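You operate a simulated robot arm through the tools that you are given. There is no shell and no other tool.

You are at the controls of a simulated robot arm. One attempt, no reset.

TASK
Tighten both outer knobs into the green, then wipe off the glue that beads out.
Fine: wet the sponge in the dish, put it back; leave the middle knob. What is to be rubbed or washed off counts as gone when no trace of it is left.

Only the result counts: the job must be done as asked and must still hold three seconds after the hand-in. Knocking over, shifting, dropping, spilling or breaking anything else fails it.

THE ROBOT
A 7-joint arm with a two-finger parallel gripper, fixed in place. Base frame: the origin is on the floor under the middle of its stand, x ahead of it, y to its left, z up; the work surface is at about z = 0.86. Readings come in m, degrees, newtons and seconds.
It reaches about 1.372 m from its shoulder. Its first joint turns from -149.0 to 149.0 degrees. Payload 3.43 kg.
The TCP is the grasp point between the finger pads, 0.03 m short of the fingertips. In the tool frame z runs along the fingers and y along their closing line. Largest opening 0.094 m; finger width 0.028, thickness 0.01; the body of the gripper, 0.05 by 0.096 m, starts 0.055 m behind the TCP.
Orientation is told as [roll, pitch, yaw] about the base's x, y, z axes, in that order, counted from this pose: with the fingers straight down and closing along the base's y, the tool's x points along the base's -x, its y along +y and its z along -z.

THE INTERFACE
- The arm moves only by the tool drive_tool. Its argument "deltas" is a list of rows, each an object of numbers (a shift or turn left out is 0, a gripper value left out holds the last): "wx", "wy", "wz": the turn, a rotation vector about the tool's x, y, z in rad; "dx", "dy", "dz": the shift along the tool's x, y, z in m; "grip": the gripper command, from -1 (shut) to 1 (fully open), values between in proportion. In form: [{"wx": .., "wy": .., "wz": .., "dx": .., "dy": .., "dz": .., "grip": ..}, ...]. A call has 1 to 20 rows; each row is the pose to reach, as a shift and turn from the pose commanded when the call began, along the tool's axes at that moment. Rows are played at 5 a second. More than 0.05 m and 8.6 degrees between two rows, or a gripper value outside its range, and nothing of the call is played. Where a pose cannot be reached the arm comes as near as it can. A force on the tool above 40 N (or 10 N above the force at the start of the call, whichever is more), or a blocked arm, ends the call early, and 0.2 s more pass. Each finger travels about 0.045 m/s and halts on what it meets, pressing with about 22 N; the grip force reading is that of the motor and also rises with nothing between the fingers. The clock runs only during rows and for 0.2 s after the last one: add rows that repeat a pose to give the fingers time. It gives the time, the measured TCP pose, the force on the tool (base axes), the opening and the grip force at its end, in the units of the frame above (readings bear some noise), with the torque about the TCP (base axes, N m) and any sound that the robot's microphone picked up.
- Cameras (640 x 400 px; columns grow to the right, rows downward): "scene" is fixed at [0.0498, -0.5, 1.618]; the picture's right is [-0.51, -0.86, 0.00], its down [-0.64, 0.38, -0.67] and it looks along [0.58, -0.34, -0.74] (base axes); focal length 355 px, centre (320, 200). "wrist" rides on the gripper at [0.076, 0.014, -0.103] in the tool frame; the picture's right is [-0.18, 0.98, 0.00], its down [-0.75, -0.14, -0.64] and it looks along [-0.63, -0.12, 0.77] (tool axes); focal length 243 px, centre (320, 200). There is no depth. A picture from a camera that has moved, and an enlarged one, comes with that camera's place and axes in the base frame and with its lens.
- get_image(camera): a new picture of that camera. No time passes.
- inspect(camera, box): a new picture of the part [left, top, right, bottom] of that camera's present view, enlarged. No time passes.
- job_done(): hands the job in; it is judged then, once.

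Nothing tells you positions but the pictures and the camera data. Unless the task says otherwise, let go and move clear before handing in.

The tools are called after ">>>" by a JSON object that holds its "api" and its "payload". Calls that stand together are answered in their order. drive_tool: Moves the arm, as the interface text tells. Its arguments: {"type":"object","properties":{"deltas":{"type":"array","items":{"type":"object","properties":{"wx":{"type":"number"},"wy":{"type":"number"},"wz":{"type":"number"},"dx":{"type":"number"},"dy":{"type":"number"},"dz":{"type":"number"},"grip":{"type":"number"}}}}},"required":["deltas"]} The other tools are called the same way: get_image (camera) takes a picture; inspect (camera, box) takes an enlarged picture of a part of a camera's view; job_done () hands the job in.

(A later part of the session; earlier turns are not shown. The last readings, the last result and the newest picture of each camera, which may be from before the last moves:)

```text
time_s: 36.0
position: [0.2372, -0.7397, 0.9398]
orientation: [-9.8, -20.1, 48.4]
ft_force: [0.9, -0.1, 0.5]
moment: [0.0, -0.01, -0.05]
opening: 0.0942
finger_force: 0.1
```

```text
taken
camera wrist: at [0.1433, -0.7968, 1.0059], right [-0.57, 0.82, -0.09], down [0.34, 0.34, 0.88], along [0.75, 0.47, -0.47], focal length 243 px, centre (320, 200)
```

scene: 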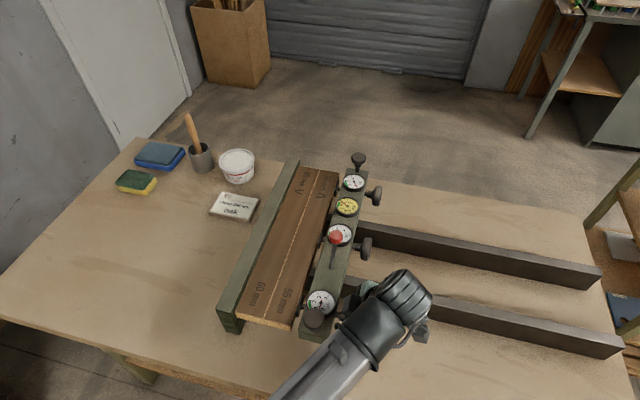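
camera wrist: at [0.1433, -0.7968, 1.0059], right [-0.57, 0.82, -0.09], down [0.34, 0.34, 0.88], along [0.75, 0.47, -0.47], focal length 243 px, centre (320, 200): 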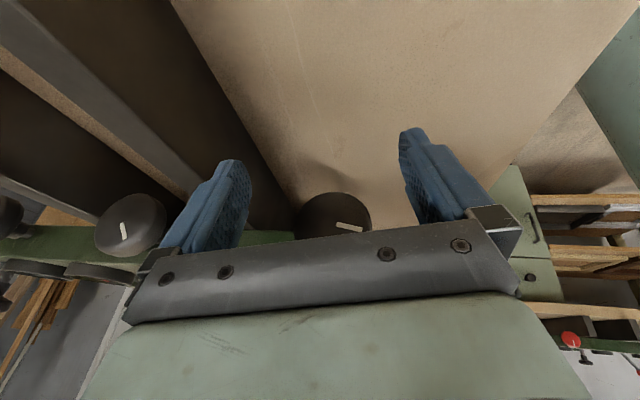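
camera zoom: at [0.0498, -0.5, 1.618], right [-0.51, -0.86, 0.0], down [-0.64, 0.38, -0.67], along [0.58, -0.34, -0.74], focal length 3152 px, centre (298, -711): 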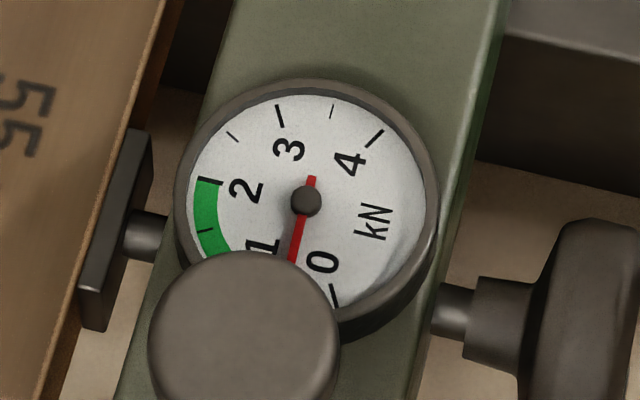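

The setting holds. Tilting back to about 70°.

>>> {"api": "drive_tool", "payload": {"deltas": [{"wx": 0.123, "wz": -0.0449}, {"wx": 0.247, "wz": -0.0898}, {"wx": 0.37, "wz": -0.1346}, {"wx": 0.4935, "wz": -0.1795}, {"wx": 0.617, "wz": -0.2244}, {"wx": 0.74, "wz": -0.2693}, {"wx": 0.8636, "wz": -0.314}, {"wx": 0.987, "wz": -0.359}, {"wx": 0.987, "wz": -0.359}]}}

>>> {"api": "get_image", "payload": {"camera": "wrist"}}

>>> {"api": "inspect", "payload": {"camera": "scene", "box": [290, 140, 400, 330]}}

```text
time_s: 38.0
position: [0.2367, -0.7395, 0.9408]
orientation: [-70.8, -7.2, 63.7]
ft_force: [-0.1, 0.0, -0.2]
moment: [-0.04, 0.0, 0.01]
opening: 0.0939
finger_force: 0.0
```

```text
taken
camera wrist: at [0.1118, -0.7642, 0.9502], right [-0.16, 0.41, -0.9], down [-0.19, 0.88, 0.44], along [0.97, 0.24, -0.06], focal length 243 px, centre (320, 200)
```

wrist: 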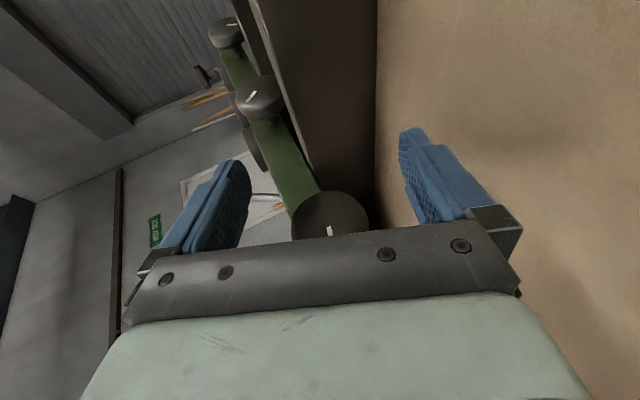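

```text
2.11 times, centred on (345, 235) of scene
camera zoom: at [0.0498, -0.5, 1.618], right [-0.51, -0.86, 0.0], down [-0.64, 0.38, -0.67], along [0.58, -0.34, -0.74], focal length 746 px, centre (267, 126)
```

zoom: 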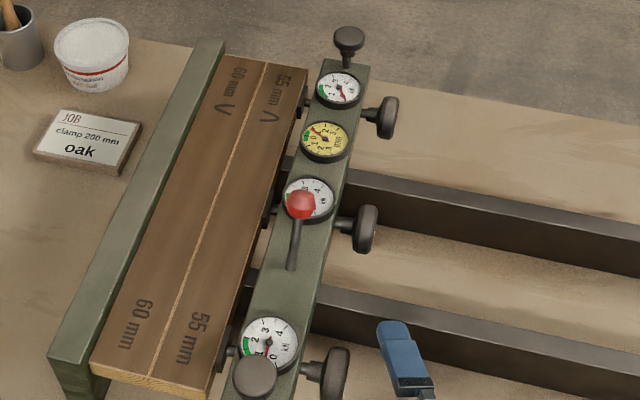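

>>> {"api": "drive_tool", "payload": {"deltas": [{"dx": -0.0111, "dy": -0.0005, "dz": 0.0041}, {"dx": -0.0222, "dy": -0.001, "dz": 0.0081}, {"dx": -0.0334, "dy": -0.001, "dz": 0.0122}, {"dx": -0.0445, "dy": -0.001, "dz": 0.0162}, {"dx": -0.0445, "dy": -0.001, "dz": 0.0162}, {"dx": -0.0445, "dy": -0.001, "dz": 0.0162, "grip": -1}, {"dx": -0.0445, "dy": -0.001, "dz": 0.0162, "grip": -1}, {"dx": -0.0445, "dy": -0.001, "dz": 0.0162, "grip": -1}, {"dx": -0.0445, "dy": -0.001, "dz": 0.0162, "grip": -1}]}}

>>> {"api": "get_image", "payload": {"camera": "wrist"}}

```text
time_s: 40.0
position: [0.2716, -0.7058, 0.9421]
orientation: [-70.8, -7.1, 63.8]
ft_force: [4.2, -1.1, 13.0]
moment: [-0.04, 0.03, 0.03]
opening: 0.0534
finger_force: 43.2
```

```text
taken
camera wrist: at [0.1463, -0.7306, 0.9523], right [-0.16, 0.41, -0.9], down [-0.19, 0.88, 0.44], along [0.97, 0.24, -0.06], focal length 243 px, centre (320, 200)
```

wrist: 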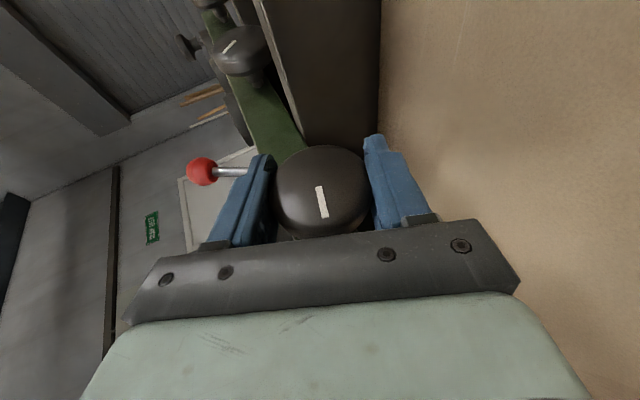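

Gripped. Turning another 34° clockwise.

>>> {"api": "drive_tool", "payload": {"deltas": [{"wx": -0.094, "wz": 0.0342, "dy": -0.001}, {"wx": -0.188, "wz": 0.0684, "dy": -0.001}, {"wx": -0.282, "wz": 0.1026, "dy": -0.001}, {"wx": -0.376, "wz": 0.1368, "dy": -0.001}, {"wx": -0.47, "wz": 0.171, "dy": -0.001}, {"wx": -0.564, "wz": 0.2052, "dy": -0.001}]}}

>>> {"api": "inspect", "payload": {"camera": "scene", "box": [300, 280, 345, 325]}}

>>> {"api": "get_image", "payload": {"camera": "wrist"}}

```text
time_s: 41.4
position: [0.2705, -0.7061, 0.9416]
orientation: [-36.6, -16.5, 56.7]
ft_force: [-0.6, 15.1, -9.9]
moment: [-0.66, 0.6, -0.09]
opening: 0.0532
finger_force: 45.0
```

```text
8.89 times, centred on (322, 302) of scene
camera zoom: at [0.0498, -0.5, 1.618], right [-0.51, -0.86, 0.0], down [-0.64, 0.38, -0.67], along [0.58, -0.34, -0.74], focal length 3152 px, centre (298, -711)
```

zoom: 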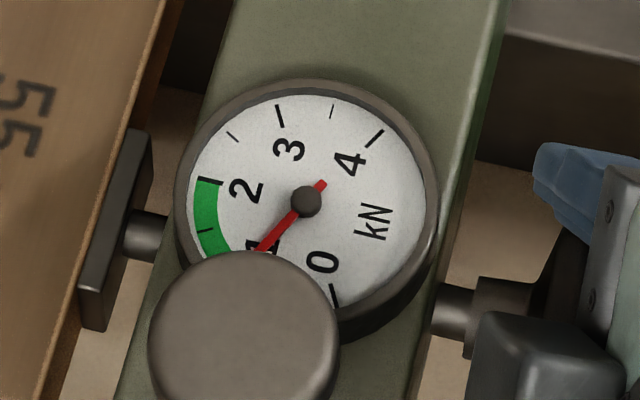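

```text
taken
camera wrist: at [0.1593, -0.7439, 0.9902], right [-0.47, 0.72, -0.51], down [0.08, 0.61, 0.79], along [0.88, 0.33, -0.34], focal length 243 px, centre (320, 200)
```

wrist: 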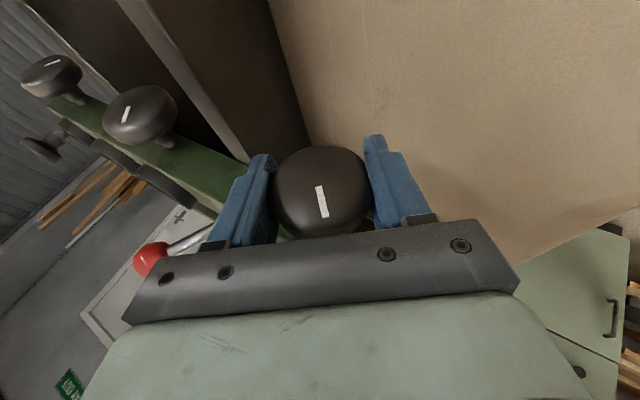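

The needle is at about 1.0 kN after that stroke. I'll continue with another 30° or so to reach the middle of the green.

>>> {"api": "drive_tool", "payload": {"deltas": [{"wx": -0.094, "wz": 0.0342}, {"wx": -0.188, "wz": 0.0684}, {"wx": -0.282, "wz": 0.1026}, {"wx": -0.376, "wz": 0.1368}, {"wx": -0.47, "wz": 0.171}]}}

>>> {"api": "inspect", "payload": {"camera": "scene", "box": [300, 280, 345, 325]}}

>>> {"api": "get_image", "payload": {"camera": "wrist"}}

```text
time_s: 42.6
position: [0.2715, -0.7051, 0.9414]
orientation: [-7.8, -20.2, 47.5]
ft_force: [-0.5, 1.7, 2.7]
moment: [-0.19, 0.13, -0.02]
opening: 0.0531
finger_force: 45.1
stopped in row 5: the force on the tool passed its limit at 42 N (the readings are from after the stop); the commanded pose is now the measured one
```

```text
8.89 times, centred on (322, 302) of scene
camera zoom: at [0.0498, -0.5, 1.618], right [-0.51, -0.86, 0.0], down [-0.64, 0.38, -0.67], along [0.58, -0.34, -0.74], focal length 3152 px, centre (298, -711)
```

zoom: 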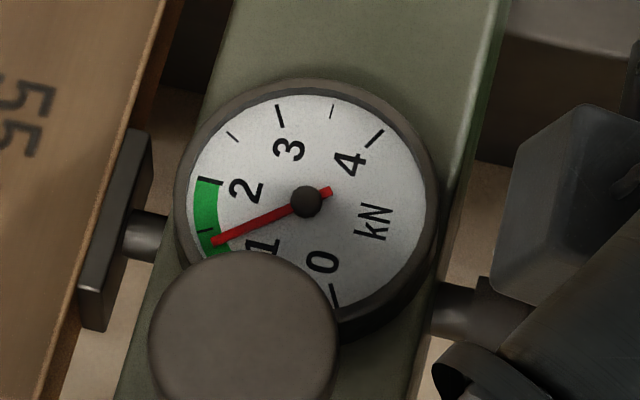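

```text
taken
camera wrist: at [0.179, -0.7638, 1.0083], right [-0.57, 0.82, -0.06], down [0.36, 0.32, 0.88], along [0.74, 0.48, -0.48], focal length 243 px, centre (320, 200)
```

wrist: 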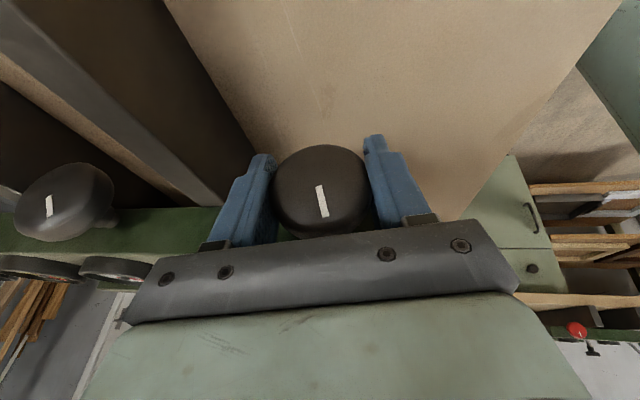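

The near gauge reads about 1.4 kN, inside the green. I'll release and back out.

>>> {"api": "drive_tool", "payload": {"deltas": [{"grip": 1}, {"grip": 1}, {"grip": 1}, {"grip": 1}, {"dx": 0.0113, "dz": -0.0041, "grip": 1}, {"dx": 0.0226, "dz": -0.0082, "grip": 1}, {"dx": 0.0338, "dz": -0.0123, "grip": 1}, {"dx": 0.0451, "dz": -0.0164, "grip": 1}, {"dx": 0.066, "dz": -0.024, "grip": 1}, {"dx": 0.066, "dz": -0.024, "grip": 1}]}}

>>> {"api": "inspect", "payload": {"camera": "scene", "box": [300, 280, 345, 325]}}

>>> {"api": "inspect", "payload": {"camera": "scene", "box": [330, 170, 375, 260]}}

```text
time_s: 44.9
position: [0.2206, -0.7548, 0.941]
orientation: [-7.8, -20.1, 47.6]
ft_force: [0.6, -0.2, 0.0]
moment: [-0.01, -0.02, 0.0]
opening: 0.094
finger_force: 0.1
```

```text
8.89 times, centred on (322, 302) of scene
camera zoom: at [0.0498, -0.5, 1.618], right [-0.51, -0.86, 0.0], down [-0.64, 0.38, -0.67], along [0.58, -0.34, -0.74], focal length 3152 px, centre (298, -711)
```

zoom: 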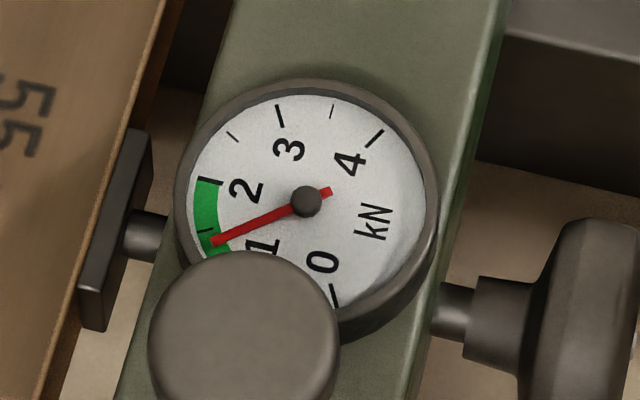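

```text
4.44 times, centred on (352, 215) of scene
camera zoom: at [0.0498, -0.5, 1.618], right [-0.51, -0.86, 0.0], down [-0.64, 0.38, -0.67], along [0.58, -0.34, -0.74], focal length 1576 px, centre (176, 133)
```

zoom: 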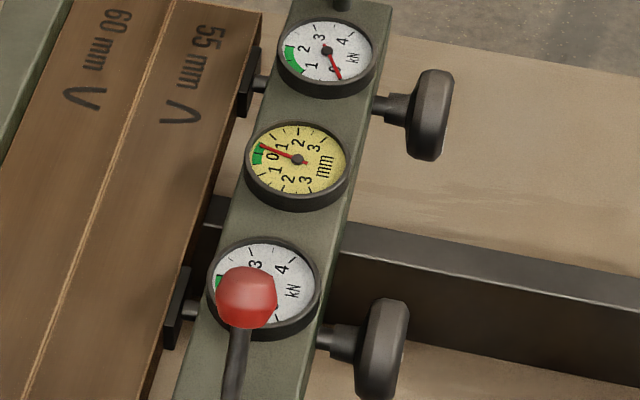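

It holds. The alignment gauge is also moving toward its green. Next, the far outer knob: tilt to 45°, lift, and move along the beam, staying outside the middle knob.

>>> {"api": "drive_tool", "payload": {"deltas": [{"wx": 0.122, "wz": -0.0444}, {"wx": 0.244, "wz": -0.0888}, {"wx": 0.366, "wz": -0.1332}, {"wx": 0.488, "wz": -0.1776}, {"wx": 0.611, "wz": -0.222}, {"wx": 0.611, "wz": -0.222}]}}

>>> {"api": "drive_tool", "payload": {"deltas": [{"dx": -0.008, "dy": -0.0236, "dz": -0.0221}, {"dx": -0.016, "dy": -0.0472, "dz": -0.0443}, {"dx": -0.0242, "dy": -0.0707, "dz": -0.0664}, {"dx": 0.004, "dy": -0.0707, "dz": -0.0767}, {"dx": 0.0145, "dy": -0.1014, "dz": -0.0479}, {"dx": 0.025, "dy": -0.132, "dz": -0.0191}, {"dx": 0.0355, "dy": -0.1627, "dz": 0.0097}, {"dx": 0.046, "dy": -0.1934, "dz": 0.0385}, {"dx": 0.0565, "dy": -0.224, "dz": 0.0673}, {"dx": 0.067, "dy": -0.2547, "dz": 0.0961}, {"dx": 0.0775, "dy": -0.2853, "dz": 0.1249}, {"dx": 0.088, "dy": -0.316, "dz": 0.1537}, {"dx": 0.088, "dy": -0.316, "dz": 0.1537}]}}

>>> {"api": "get_image", "payload": {"camera": "wrist"}}

>>> {"api": "get_image", "payload": {"camera": "scene"}}

```text
time_s: 46.2
position: [0.2217, -0.7548, 0.9423]
orientation: [-46.4, -14.6, 59.4]
ft_force: [-0.2, -0.1, -0.3]
moment: [0.01, 0.01, 0.01]
opening: 0.0938
finger_force: 0.2
```

```text
time_s: 49.0
position: [0.4453, -1.0241, 1.0397]
orientation: [-46.4, -14.6, 59.3]
ft_force: [0.3, 0.1, -0.9]
moment: [-0.03, 0.0, -0.01]
opening: 0.094
finger_force: 0.2
```

```text
taken
camera wrist: at [0.3276, -1.0558, 1.0776], right [-0.4, 0.65, -0.64], down [-0.01, 0.7, 0.72], along [0.92, 0.29, -0.27], focal length 243 px, centre (320, 200)
```

wrist: 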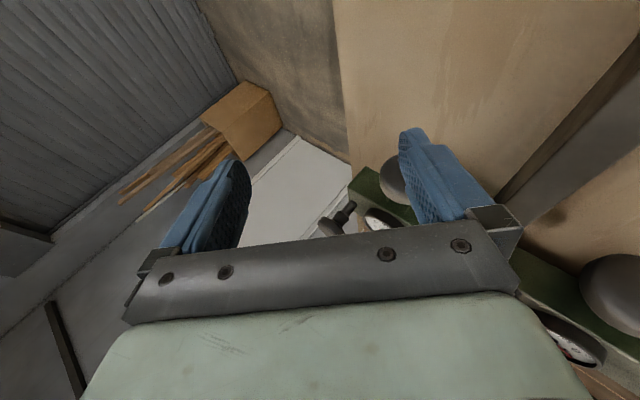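

```text
taken
```

scene: 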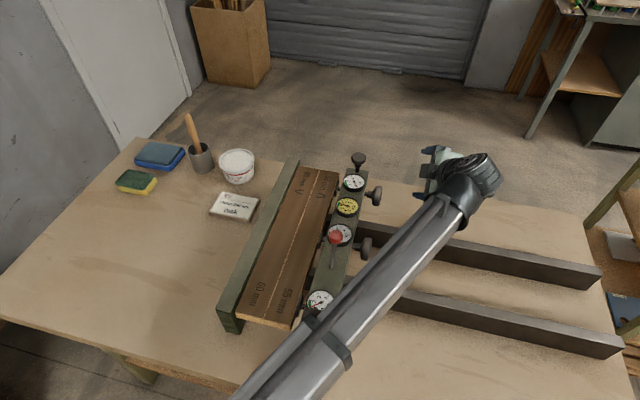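

The far knob is in clear view at about (0.516,-0.946,0.942). I'll descend beside it and set the tilt to 65°.

>>> {"api": "drive_tool", "payload": {"deltas": [{"dx": 0.0054, "dy": 0.0186, "dz": 0.0149}, {"dx": 0.0109, "dy": 0.0372, "dz": 0.0298}, {"dx": 0.0163, "dy": 0.0558, "dz": 0.0448}, {"dx": 0.0218, "dy": 0.0744, "dz": 0.0597}, {"dx": 0.0218, "dy": 0.0744, "dz": 0.0597, "wx": 0.1, "wz": -0.0363}, {"dx": 0.0218, "dy": 0.0744, "dz": 0.0597, "wx": 0.2, "wz": -0.0726}, {"dx": 0.0218, "dy": 0.0744, "dz": 0.0597, "wx": 0.301, "wz": -0.109}, {"dx": 0.0218, "dy": 0.0744, "dz": 0.0597, "wx": 0.301, "wz": -0.109}]}}

>>> {"api": "get_image", "payload": {"camera": "wrist"}}

>>> {"api": "inspect", "payload": {"camera": "scene", "box": [320, 140, 480, 260]}}

```text
time_s: 50.6
position: [0.4401, -1.0166, 0.9499]
orientation: [-62.8, -9.9, 62.6]
ft_force: [2.0, -2.7, 26.8]
moment: [0.79, 2.06, 0.14]
opening: 0.0799
finger_force: 0.1
stopped in row 7: the force on the tool passed its limit at 43 N (the readings are from after the stop); the commanded pose is now the measured one
```

```text
taken
camera wrist: at [0.3165, -1.0429, 0.9693], right [-0.25, 0.5, -0.83], down [-0.14, 0.83, 0.54], along [0.96, 0.25, -0.13], focal length 243 px, centre (320, 200)
```

wrist: 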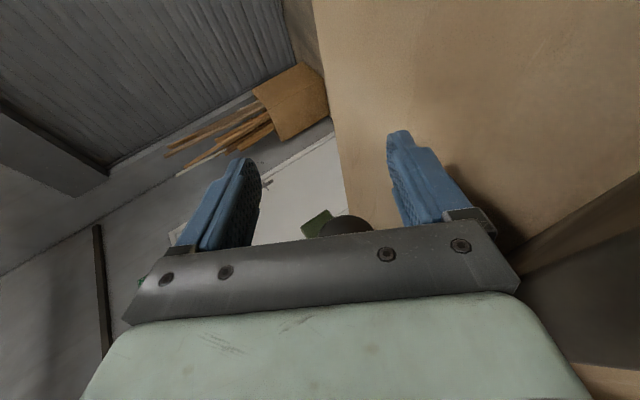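

```text
3.33 times, centred on (400, 200) of scene
camera zoom: at [0.0498, -0.5, 1.618], right [-0.51, -0.86, 0.0], down [-0.64, 0.38, -0.67], along [0.58, -0.34, -0.74], focal length 1182 px, centre (53, 200)
```

zoom: 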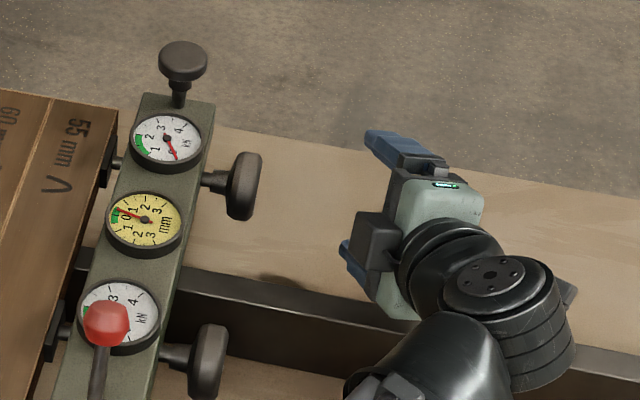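

The lower finger's base touched the rail beside the knob at this tilt. I work out the rail top at z≈0.919, about 68 mm from the far knob. For this knob I'll start the strokes at about 45° instead, so I'm tilting back now.

>>> {"api": "drive_tool", "payload": {"deltas": [{"wx": -0.094, "wz": 0.0342}, {"wx": -0.188, "wz": 0.0684}, {"wx": -0.282, "wz": 0.1026}, {"wx": -0.282, "wz": 0.1026}]}}

>>> {"api": "get_image", "payload": {"camera": "scene"}}

>>> {"api": "inspect", "payload": {"camera": "scene", "box": [320, 140, 480, 260]}}

>>> {"api": "get_image", "payload": {"camera": "wrist"}}

```text
time_s: 51.6
position: [0.4389, -1.0168, 0.9441]
orientation: [-45.4, -14.8, 58.9]
ft_force: [0.4, -0.2, 0.6]
moment: [0.04, -0.01, 0.0]
opening: 0.0938
finger_force: 0.1
```

```text
taken
```

scene: 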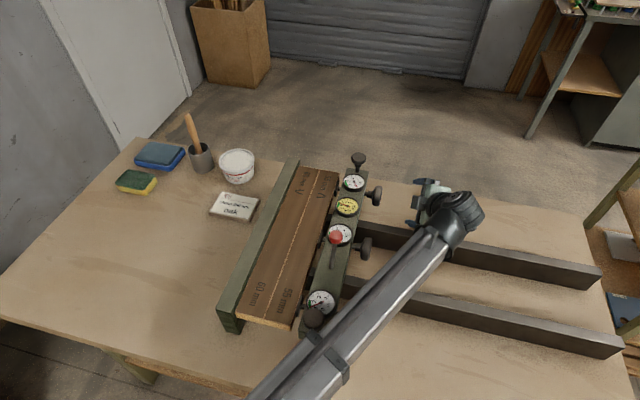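

```text
3.33 times, centred on (400, 200) of scene
camera zoom: at [0.0498, -0.5, 1.618], right [-0.51, -0.86, 0.0], down [-0.64, 0.38, -0.67], along [0.58, -0.34, -0.74], focal length 1182 px, centre (53, 200)
```

zoom: 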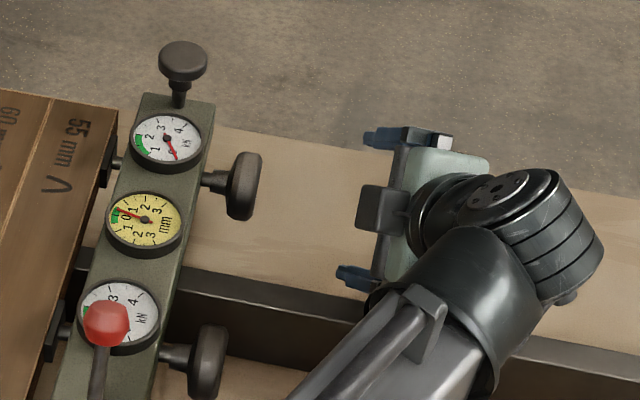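

```text
taken
camera wrist: at [0.3223, -1.0498, 0.9845], right [-0.41, 0.66, -0.63], down [0.0, 0.69, 0.73], along [0.91, 0.3, -0.28], focal length 243 px, centre (320, 200)
```

wrist: 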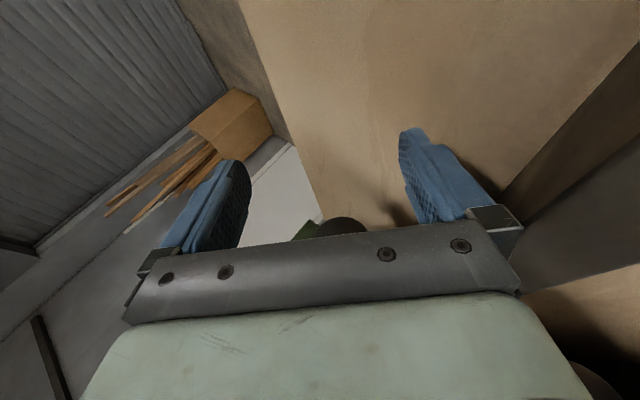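

>>> {"api": "inspect", "payload": {"camera": "wrist", "box": [280, 190, 400, 250]}}

>>> {"api": "drive_tool", "payload": {"deltas": [{"dx": -0.0114, "dy": -0.0004, "dz": 0.0053}, {"dx": -0.0228, "dy": -0.0008, "dz": 0.0106}, {"dx": -0.0342, "dy": -0.0012, "dz": 0.0159}, {"dx": -0.0456, "dy": -0.0016, "dz": 0.0212}, {"dx": -0.0456, "dy": -0.0016, "dz": 0.0212}]}}

>>> {"api": "get_image", "payload": {"camera": "wrist"}}

>>> {"api": "inspect", "payload": {"camera": "scene", "box": [320, 140, 480, 260]}}

```text
5.33 times, centred on (340, 220) of wrist
camera zoom: at [0.3223, -1.0498, 0.9845], right [-0.41, 0.66, -0.63], down [0.0, 0.69, 0.73], along [0.91, 0.3, -0.28], focal length 1294 px, centre (213, 93)
```

zoom: 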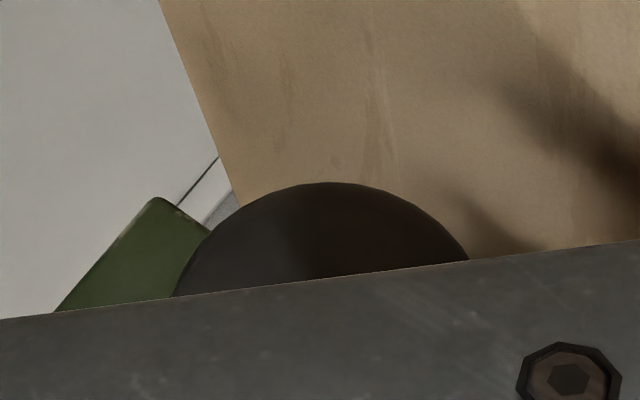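

```text
time_s: 52.8
position: [0.4777, -0.9847, 0.9436]
orientation: [-45.4, -14.6, 58.9]
ft_force: [0.0, 0.2, -0.4]
moment: [0.02, -0.01, 0.03]
opening: 0.094
finger_force: 0.0
```

```text
taken
camera wrist: at [0.3614, -1.0175, 0.9829], right [-0.41, 0.66, -0.63], down [0.0, 0.69, 0.72], along [0.91, 0.3, -0.28], focal length 243 px, centre (320, 200)
```

wrist: 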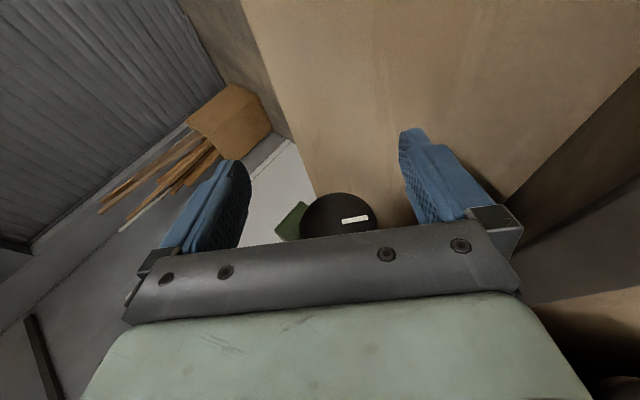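

```text
3.33 times, centred on (400, 200) of scene
camera zoom: at [0.0498, -0.5, 1.618], right [-0.51, -0.86, 0.0], down [-0.64, 0.38, -0.67], along [0.58, -0.34, -0.74], focal length 1182 px, centre (53, 200)
```

zoom: 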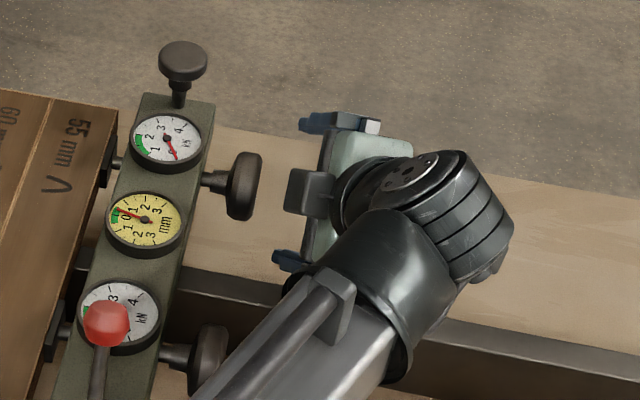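

The knob appears about 4 mm off centre along the closing line, so I'll correct that while sliding in.

>>> {"api": "drive_tool", "payload": {"deltas": [{"dx": -0.0114, "dy": 0.002, "dz": 0.0041}, {"dx": -0.0228, "dy": 0.004, "dz": 0.0083}, {"dx": -0.0342, "dy": 0.004, "dz": 0.0124}, {"dx": -0.0456, "dy": 0.004, "dz": 0.0166}, {"dx": -0.0456, "dy": 0.004, "dz": 0.0166}]}}

>>> {"api": "get_image", "payload": {"camera": "wrist"}}

>>> {"api": "inspect", "payload": {"camera": "scene", "box": [320, 140, 480, 260]}}

```text
time_s: 54.0
position: [0.5106, -0.9482, 0.9411]
orientation: [-45.5, -14.7, 59.0]
ft_force: [-0.2, 0.1, 0.1]
moment: [-0.02, 0.03, -0.01]
opening: 0.0941
finger_force: 0.1
```

```text
taken
camera wrist: at [0.3936, -0.9811, 0.9806], right [-0.41, 0.66, -0.63], down [0.0, 0.69, 0.72], along [0.91, 0.3, -0.28], focal length 243 px, centre (320, 200)
```

wrist: 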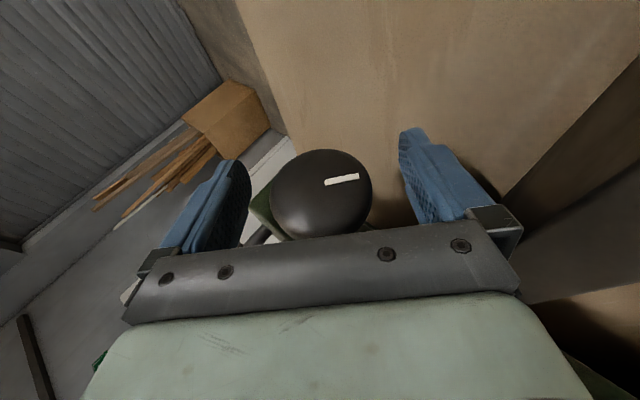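

```text
3.33 times, centred on (400, 200) of scene
camera zoom: at [0.0498, -0.5, 1.618], right [-0.51, -0.86, 0.0], down [-0.64, 0.38, -0.67], along [0.58, -0.34, -0.74], focal length 1182 px, centre (53, 200)
```

zoom: 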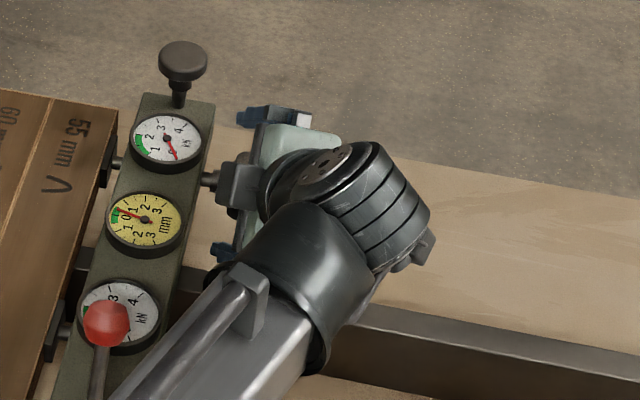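

Well centred now. Closing.

>>> {"api": "drive_tool", "payload": {"deltas": [{"grip": -1}, {"grip": -1}, {"grip": -1}, {"grip": -1}]}}

>>> {"api": "drive_tool", "payload": {"deltas": [{"wx": -0.094, "wz": 0.0342}, {"wx": -0.188, "wz": 0.0684}, {"wx": -0.282, "wz": 0.1026}, {"wx": -0.376, "wz": 0.1368}, {"wx": -0.47, "wz": 0.171}]}}

>>> {"api": "get_image", "payload": {"camera": "wrist"}}

>>> {"api": "inspect", "payload": {"camera": "scene", "box": [330, 160, 375, 220]}}

```text
time_s: 55.0
position: [0.5113, -0.9474, 0.9417]
orientation: [-45.5, -14.8, 59.1]
ft_force: [5.9, 6.3, 2.4]
moment: [0.0, -0.08, 0.0]
opening: 0.0539
finger_force: 43.5
```

```text
time_s: 56.2
position: [0.511, -0.9471, 0.9411]
orientation: [-15.7, -19.7, 50.3]
ft_force: [6.4, 25.0, -3.4]
moment: [-0.39, 0.34, -0.3]
opening: 0.0537
finger_force: 45.1
```

```text
taken
camera wrist: at [0.413, -0.9989, 1.0039], right [-0.56, 0.81, -0.19], down [0.28, 0.4, 0.87], along [0.78, 0.43, -0.45], focal length 243 px, centre (320, 200)
```

wrist: 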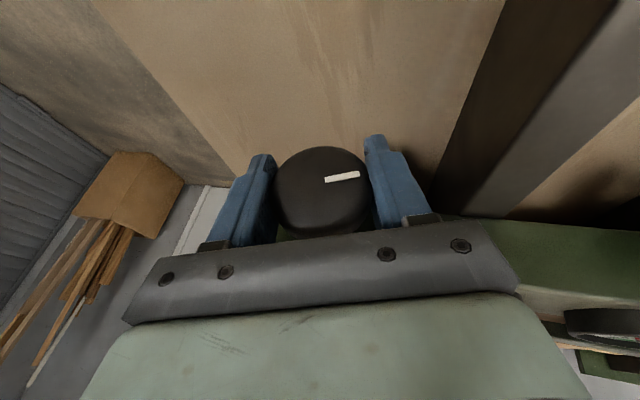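

```text
6.67 times, centred on (352, 190) of scene
camera zoom: at [0.0498, -0.5, 1.618], right [-0.51, -0.86, 0.0], down [-0.64, 0.38, -0.67], along [0.58, -0.34, -0.74], focal length 2364 px, centre (103, 267)
```

zoom: 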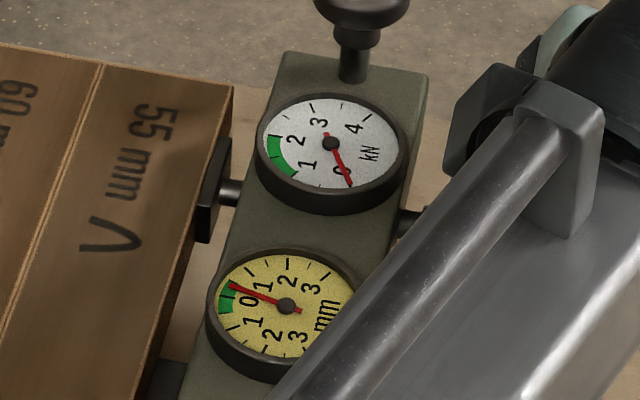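

The knob turns with the fingers but the needle has barely left 0, so this is still take-up. I'll continue the stroke, following the screw slightly inward.

>>> {"api": "drive_tool", "payload": {"deltas": [{"wx": -0.094, "wz": 0.0342, "dx": -0.0006, "dy": 0.0005, "dz": 0.0002}, {"wx": -0.188, "wz": 0.0684, "dx": -0.001, "dy": 0.0007, "dz": 0.0003}, {"wx": -0.282, "wz": 0.1026, "dx": -0.0014, "dy": 0.001, "dz": 0.0004}]}}

>>> {"api": "get_image", "payload": {"camera": "wrist"}}

>>> {"api": "inspect", "payload": {"camera": "scene", "box": [330, 160, 375, 220]}}

```text
time_s: 57.0
position: [0.5095, -0.947, 0.9407]
orientation: [2.6, -20.5, 44.0]
ft_force: [-0.5, 23.3, -5.8]
moment: [-0.09, 0.04, 0.04]
opening: 0.0537
finger_force: 45.0
```

```text
taken
camera wrist: at [0.427, -1.0128, 1.0106], right [-0.57, 0.82, 0.1], down [0.47, 0.22, 0.86], along [0.68, 0.54, -0.5], focal length 243 px, centre (320, 200)
```

wrist: 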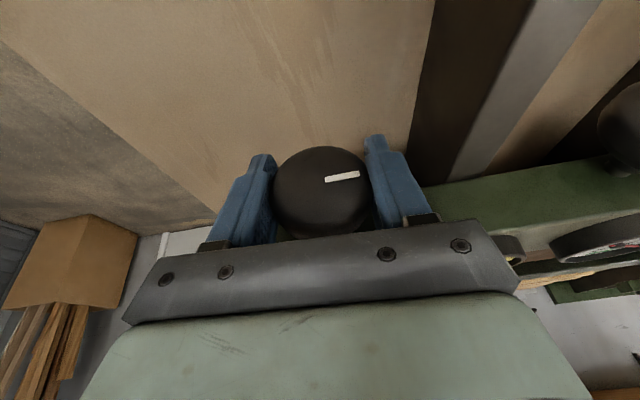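

```text
6.67 times, centred on (352, 190) of scene
camera zoom: at [0.0498, -0.5, 1.618], right [-0.51, -0.86, 0.0], down [-0.64, 0.38, -0.67], along [0.58, -0.34, -0.74], focal length 2364 px, centre (103, 267)
```

zoom: 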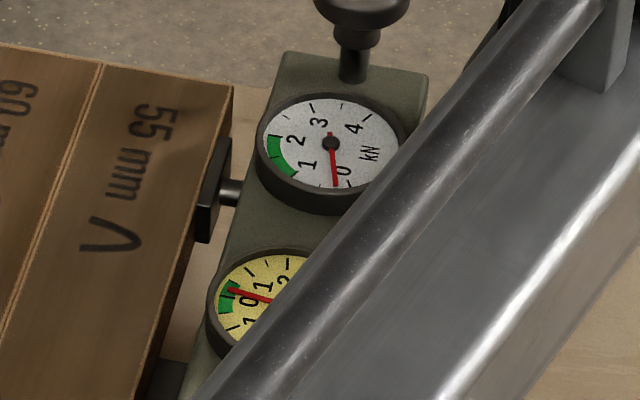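

The needle is now at about 0.3 kN. Releasing to re-grip for the next stroke.

>>> {"api": "drive_tool", "payload": {"deltas": [{"grip": 1}, {"grip": 1}, {"grip": 1}, {"grip": 1}, {"dx": 0.0114, "dz": -0.0041, "grip": 1}, {"dx": 0.0228, "dz": -0.0083, "grip": 1}, {"dx": 0.0342, "dz": -0.0124, "grip": 1}, {"dx": 0.0456, "dz": -0.0166, "grip": 1}, {"dx": 0.0456, "dz": -0.0166, "grip": 1}]}}

>>> {"api": "drive_tool", "payload": {"deltas": [{"wx": 0.1285, "wz": -0.0468}, {"wx": 0.257, "wz": -0.0935}, {"wx": 0.3855, "wz": -0.1403}, {"wx": 0.514, "wz": -0.187}, {"wx": 0.6425, "wz": -0.2338}, {"wx": 0.771, "wz": -0.2805}, {"wx": 0.771, "wz": -0.2805}]}}

>>> {"api": "get_image", "payload": {"camera": "wrist"}}

>>> {"api": "inspect", "payload": {"camera": "scene", "box": [330, 160, 375, 220]}}

```text
time_s: 59.0
position: [0.4751, -0.9814, 0.9408]
orientation: [2.3, -20.3, 44.1]
ft_force: [-0.1, 1.2, -0.1]
moment: [-0.01, 0.01, -0.02]
opening: 0.0939
finger_force: 0.1
```

```text
time_s: 60.6
position: [0.4788, -0.9829, 0.9451]
orientation: [-46.9, -14.3, 59.3]
ft_force: [-0.5, 0.7, 0.5]
moment: [-0.02, 0.01, 0.02]
opening: 0.094
finger_force: 0.0
```

```text
taken
camera wrist: at [0.3605, -1.0144, 0.9829], right [-0.4, 0.65, -0.65], down [-0.02, 0.7, 0.71], along [0.92, 0.29, -0.27], focal length 243 px, centre (320, 200)
```

wrist: 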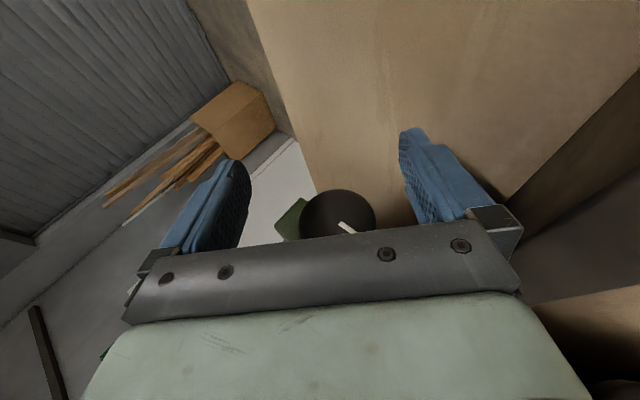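

```text
6.67 times, centred on (352, 190) of scene
camera zoom: at [0.0498, -0.5, 1.618], right [-0.51, -0.86, 0.0], down [-0.64, 0.38, -0.67], along [0.58, -0.34, -0.74], focal length 2364 px, centre (103, 267)
```

zoom: 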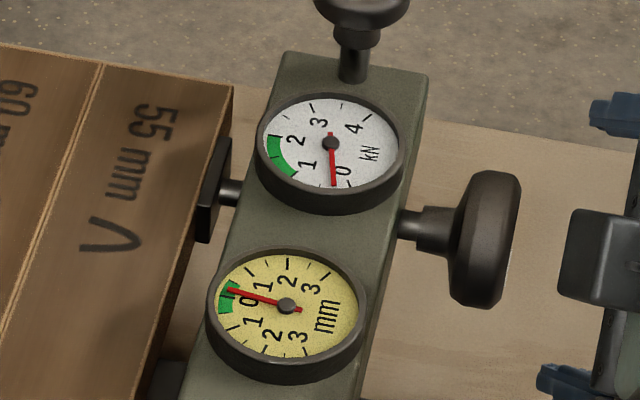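

>>> {"api": "drive_tool", "payload": {"deltas": [{"dx": 0}, {"dx": 0}]}}

```text
time_s: 61.2
position: [0.4777, -0.982, 0.9445]
orientation: [-46.8, -14.3, 59.3]
ft_force: [-0.3, 0.4, 0.9]
moment: [-0.02, -0.01, 0.01]
opening: 0.0939
finger_force: 0.0
```

>>> {"api": "drive_tool", "payload": {"deltas": [{"dx": -0.0112, "dy": 0.0015, "dz": 0.0044}, {"dx": -0.0224, "dy": 0.003, "dz": 0.0089}, {"dx": -0.0336, "dy": 0.0032, "dz": 0.0133}, {"dx": -0.0448, "dy": 0.0032, "dz": 0.0178}, {"dx": -0.0448, "dy": 0.0032, "dz": 0.0178}, {"dx": -0.0448, "dy": 0.0032, "dz": 0.0178, "grip": -1}, {"dx": -0.0448, "dy": 0.0032, "dz": 0.0178, "grip": -1}, {"dx": -0.0448, "dy": 0.0032, "dz": 0.0178, "grip": -1}, {"dx": -0.0448, "dy": 0.0032, "dz": 0.0178, "grip": -1}]}}

>>> {"api": "get_image", "payload": {"camera": "wrist"}}

```text
time_s: 63.1
position: [0.5107, -0.9441, 0.9448]
orientation: [-47.3, -14.4, 59.1]
ft_force: [-13.5, 7.7, 7.9]
moment: [0.2, -0.23, 0.29]
opening: 0.0532
finger_force: 40.3
stopped in row 9: the force on the tool passed its limit at 42 N (the readings are from after the stop); the commanded pose is now the measured one
```

```text
taken
camera wrist: at [0.3918, -0.9766, 0.9816], right [-0.39, 0.65, -0.65], down [-0.02, 0.71, 0.71], along [0.92, 0.29, -0.26], focal length 243 px, centre (320, 200)
```

wrist: 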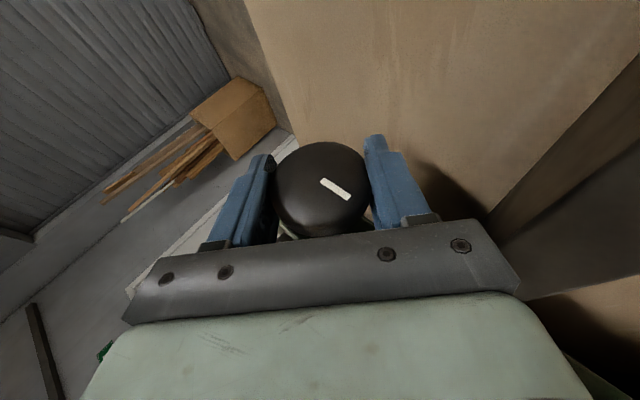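

Gripped, with the hand about 4 mm back from the axis, so I'll rotate about the true axis and follow the screw inward.

>>> {"api": "drive_tool", "payload": {"deltas": [{"wx": -0.094, "wz": 0.0342, "dx": -0.0002, "dy": -0.0004, "dz": 0.0001}, {"wx": -0.188, "wz": 0.0684, "dx": -0.0003, "dy": -0.00075, "dz": 0.0002}, {"wx": -0.282, "wz": 0.1026, "dx": -0.0005, "dy": -0.0011, "dz": 0.0003}, {"wx": -0.376, "wz": 0.1368, "dx": -0.0006, "dy": -0.0015, "dz": 0.0005}, {"wx": -0.47, "wz": 0.171, "dx": -0.0007, "dy": -0.0018, "dz": 0.0007}, {"wx": -0.564, "wz": 0.2052, "dx": -0.0008, "dy": -0.0021, "dz": 0.001}, {"wx": -0.658, "wz": 0.2394, "dx": -0.0009, "dy": -0.0024, "dz": 0.0012}, {"wx": -0.752, "wz": 0.2736, "dx": -0.001, "dy": -0.0027, "dz": 0.0016}]}}

>>> {"api": "get_image", "payload": {"camera": "wrist"}}

>>> {"api": "inspect", "payload": {"camera": "scene", "box": [330, 160, 375, 220]}}

```text
time_s: 64.8
position: [0.5096, -0.9451, 0.9449]
orientation: [-6.3, -20.3, 46.7]
ft_force: [-7.0, 3.3, 8.1]
moment: [0.19, -0.17, -0.21]
opening: 0.0534
finger_force: 45.0
stopped in row 8: the force on the tool passed its limit at 41 N (the readings are from after the stop); the commanded pose is now the measured one
```

```text
taken
camera wrist: at [0.4197, -1.0051, 1.0108], right [-0.57, 0.82, -0.04], down [0.38, 0.3, 0.87], along [0.73, 0.48, -0.48], focal length 243 px, centre (320, 200)
```

wrist: 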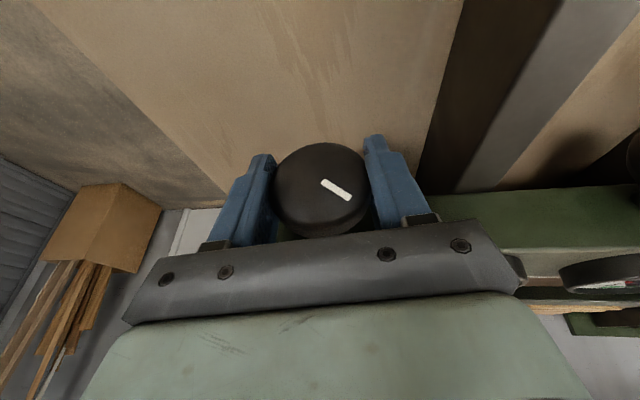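

```text
6.67 times, centred on (352, 190) of scene
camera zoom: at [0.0498, -0.5, 1.618], right [-0.51, -0.86, 0.0], down [-0.64, 0.38, -0.67], along [0.58, -0.34, -0.74], focal length 2364 px, centre (103, 267)
```

zoom: 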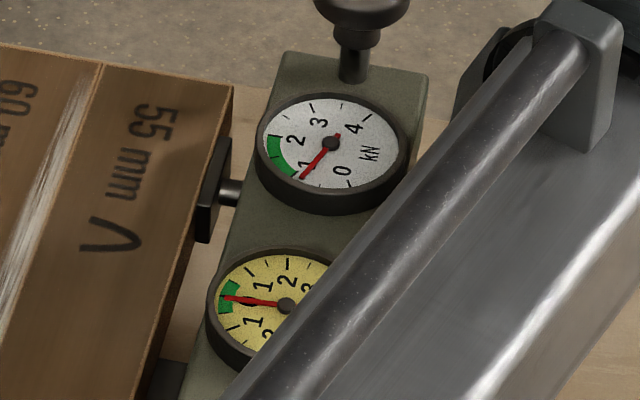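

The far gauge is at about 0.9 kN, and glue is starting to bead at the joint. One more stroke should do it; re-gripping.

>>> {"api": "drive_tool", "payload": {"deltas": [{"grip": 1}, {"grip": 1}, {"grip": 1}, {"grip": 1}, {"dx": 0.0114, "dz": -0.0041, "grip": 1}, {"dx": 0.0228, "dz": -0.0083, "grip": 1}, {"dx": 0.0342, "dz": -0.0124, "grip": 1}, {"dx": 0.0456, "dz": -0.0166, "grip": 1}, {"dx": 0.0456, "dz": -0.0166, "grip": 1}]}}

>>> {"api": "drive_tool", "payload": {"deltas": [{"wx": 0.113, "wz": -0.0411}, {"wx": 0.226, "wz": -0.0822}, {"wx": 0.339, "wz": -0.1233}, {"wx": 0.452, "wz": -0.1644}, {"wx": 0.565, "wz": -0.2055}, {"wx": 0.658, "wz": -0.2394}, {"wx": 0.658, "wz": -0.2394}, {"wx": 0.658, "wz": -0.2394}]}}

>>> {"api": "get_image", "payload": {"camera": "wrist"}}

>>> {"api": "get_image", "payload": {"camera": "scene"}}

```text
time_s: 66.8
position: [0.4763, -0.9812, 0.9416]
orientation: [-6.2, -20.2, 46.6]
ft_force: [0.2, 0.5, -0.4]
moment: [-0.03, 0.03, -0.02]
opening: 0.0941
finger_force: 0.0
```

```text
time_s: 68.6
position: [0.4781, -0.9826, 0.9478]
orientation: [-48.0, -13.8, 59.3]
ft_force: [0.7, 0.5, -0.2]
moment: [0.02, 0.01, -0.01]
opening: 0.0939
finger_force: 0.0
```

```text
taken
camera wrist: at [0.3609, -1.014, 0.9842], right [-0.39, 0.64, -0.66], down [-0.02, 0.71, 0.7], along [0.92, 0.28, -0.26], focal length 243 px, centre (320, 200)
```

wrist: 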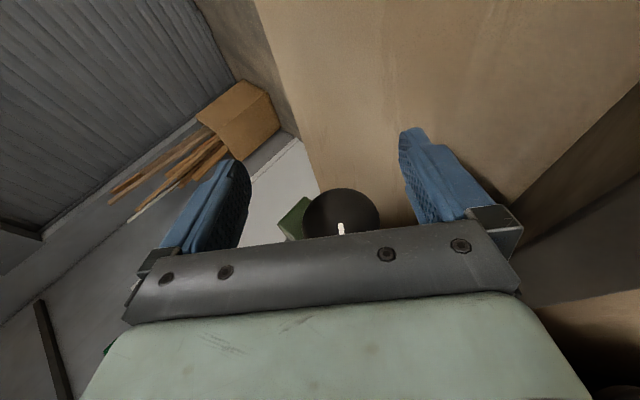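

```text
taken
```

scene: 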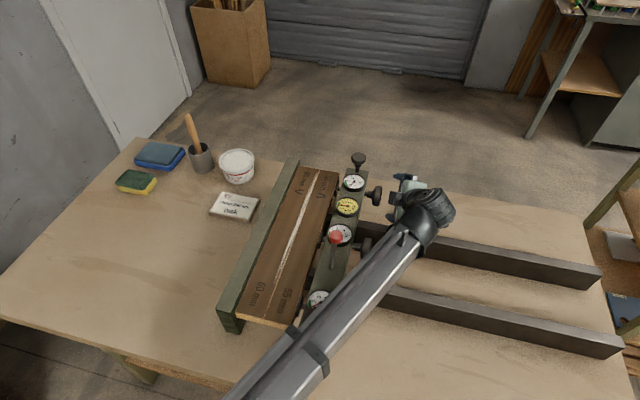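

>>> {"api": "drive_tool", "payload": {"deltas": [{"dx": -0.0112, "dy": 0.003, "dz": 0.005}, {"dx": -0.0225, "dy": 0.006, "dz": 0.0099}, {"dx": -0.034, "dy": 0.006, "dz": 0.0149}, {"dx": -0.0454, "dy": 0.006, "dz": 0.0198}, {"dx": -0.0454, "dy": 0.006, "dz": 0.0198}, {"dx": -0.0454, "dy": 0.006, "dz": 0.0198}, {"dx": -0.0454, "dy": 0.006, "dz": 0.0198, "grip": -1}, {"dx": -0.0454, "dy": 0.006, "dz": 0.0198, "grip": -1}, {"dx": -0.0454, "dy": 0.006, "dz": 0.0198, "grip": -1}, {"dx": -0.0454, "dy": 0.006, "dz": 0.0198, "grip": -1}]}}

>>> {"api": "get_image", "payload": {"camera": "wrist"}}

```text
time_s: 70.9
position: [0.5079, -0.9447, 0.9461]
orientation: [-48.5, -13.8, 59.0]
ft_force: [-17.9, 12.2, 10.8]
moment: [0.27, -0.18, 0.33]
opening: 0.0534
finger_force: 44.8
stopped in row 10: the force on the tool passed its limit at 41 N (the readings are from after the stop); the commanded pose is now the measured one
```

```text
taken
camera wrist: at [0.3884, -0.9749, 0.9829], right [-0.38, 0.64, -0.67], down [-0.02, 0.72, 0.7], along [0.93, 0.28, -0.26], focal length 243 px, centre (320, 200)
```

wrist: 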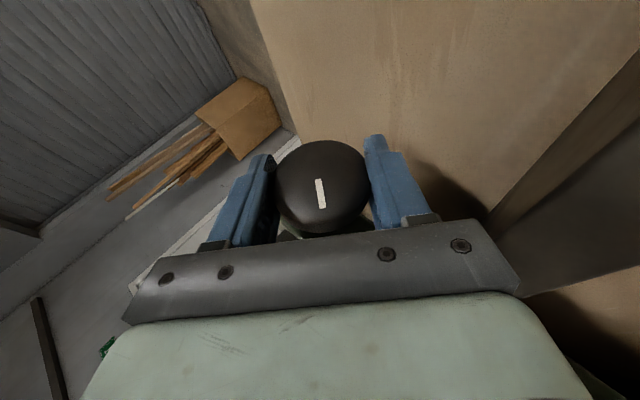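

The hand was pushed back a few millimetres along its axis, so something besides the knob may be touching. I'll look closely before turning.

>>> {"api": "inspect", "payload": {"camera": "scene", "box": [325, 150, 475, 270]}}

>>> {"api": "inspect", "payload": {"camera": "wrist", "box": [440, 180, 640, 400]}}

>>> {"api": "get_image", "payload": {"camera": "scene"}}

```text
3.33 times, centred on (400, 210) of scene
camera zoom: at [0.0498, -0.5, 1.618], right [-0.51, -0.86, 0.0], down [-0.64, 0.38, -0.67], along [0.58, -0.34, -0.74], focal length 1182 px, centre (53, 167)
```

zoom: 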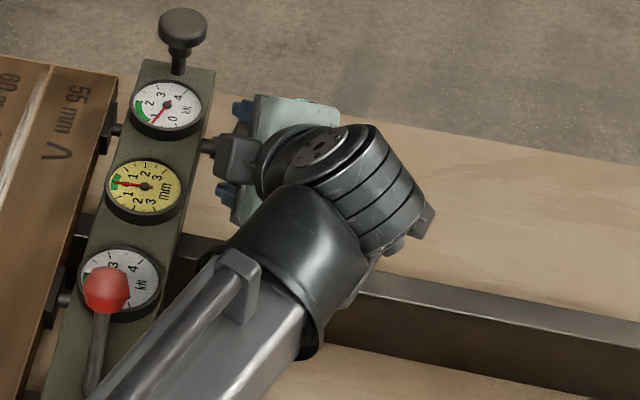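

```text
1.82 times, centred on (540, 290) of wrist
camera zoom: at [0.3884, -0.9749, 0.9829], right [-0.38, 0.64, -0.67], down [-0.02, 0.72, 0.7], along [0.93, 0.28, -0.26], focal length 441 px, centre (-80, 36)
```

zoom: 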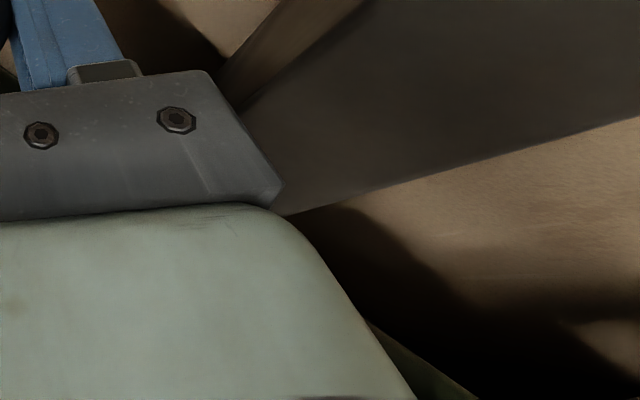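

```text
taken
```

scene: 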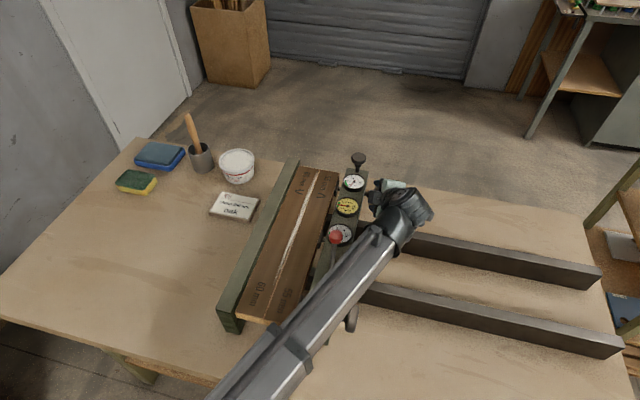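

The wrist housing seems to have come down on or very near the middle knob at this tilt, as the hand sits about 5 mm high. Turning the outer knob lifts the wrist straight up and away, so I'll make the stroke now and keep later tilts below 40°.

>>> {"api": "drive_tool", "payload": {"deltas": [{"wx": -0.094, "wz": 0.0342, "dx": -0.0002, "dy": -0.0005, "dz": 0.0001}, {"wx": -0.188, "wz": 0.0684, "dx": -0.0003, "dy": -0.001, "dz": 0.0002}, {"wx": -0.282, "wz": 0.1026, "dx": -0.0004, "dy": -0.0015, "dz": 0.0004}, {"wx": -0.376, "wz": 0.1368, "dx": -0.0005, "dy": -0.002, "dz": 0.0006}, {"wx": -0.47, "wz": 0.171, "dx": -0.0006, "dy": -0.0024, "dz": 0.0008}, {"wx": -0.545, "wz": 0.1984, "dx": -0.0007, "dy": -0.0028, "dz": 0.0011}]}}

>>> {"api": "get_image", "payload": {"camera": "wrist"}}

>>> {"api": "inspect", "payload": {"camera": "scene", "box": [330, 160, 375, 220]}}

```text
time_s: 72.3
position: [0.5094, -0.945, 0.9463]
orientation: [-13.9, -19.5, 49.0]
ft_force: [-27.9, 17.0, 15.0]
moment: [-0.22, 0.38, 0.87]
opening: 0.053
finger_force: 45.2
```

```text
taken
camera wrist: at [0.4128, -0.9984, 1.0092], right [-0.55, 0.82, -0.16], down [0.31, 0.38, 0.87], along [0.77, 0.43, -0.46], focal length 243 px, centre (320, 200)
```

wrist: 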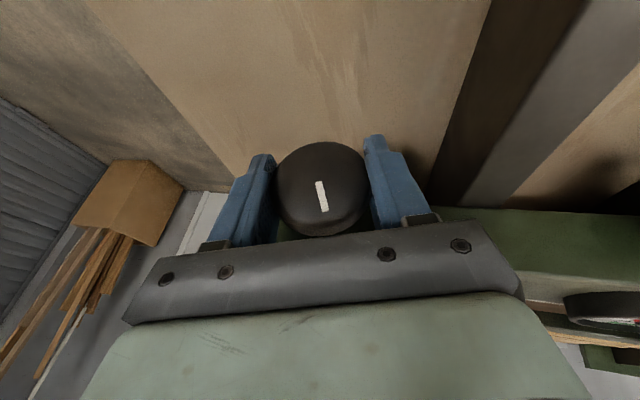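

```text
6.67 times, centred on (352, 190) of scene
camera zoom: at [0.0498, -0.5, 1.618], right [-0.51, -0.86, 0.0], down [-0.64, 0.38, -0.67], along [0.58, -0.34, -0.74], focal length 2364 px, centre (103, 267)
```

zoom: 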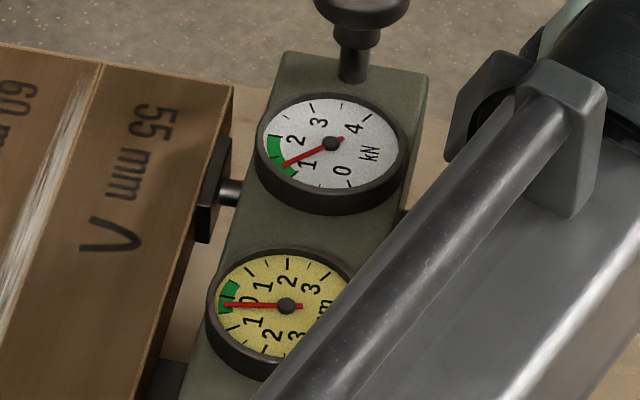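

>>> {"api": "inspect", "payload": {"camera": "scene", "box": [342, 170, 370, 196]}}

>>> {"api": "inspect", "payload": {"camera": "scene", "box": [334, 194, 362, 220]}}

```text
15.38 times, centred on (356, 183) of scene
camera zoom: at [0.0498, -0.5, 1.618], right [-0.51, -0.86, 0.0], down [-0.64, 0.38, -0.67], along [0.58, -0.34, -0.74], focal length 5456 px, centre (-234, 462)
```

zoom: 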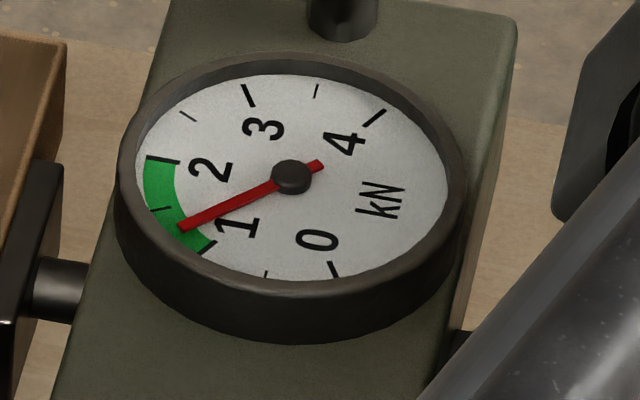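

```text
15.38 times, centred on (348, 207) of scene
camera zoom: at [0.0498, -0.5, 1.618], right [-0.51, -0.86, 0.0], down [-0.64, 0.38, -0.67], along [0.58, -0.34, -0.74], focal length 5456 px, centre (-111, 92)
```

zoom: 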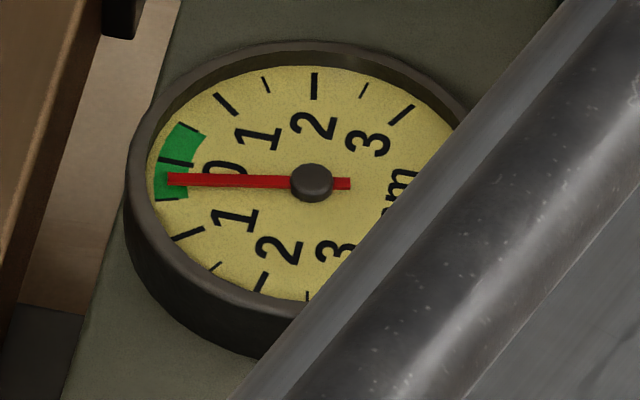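

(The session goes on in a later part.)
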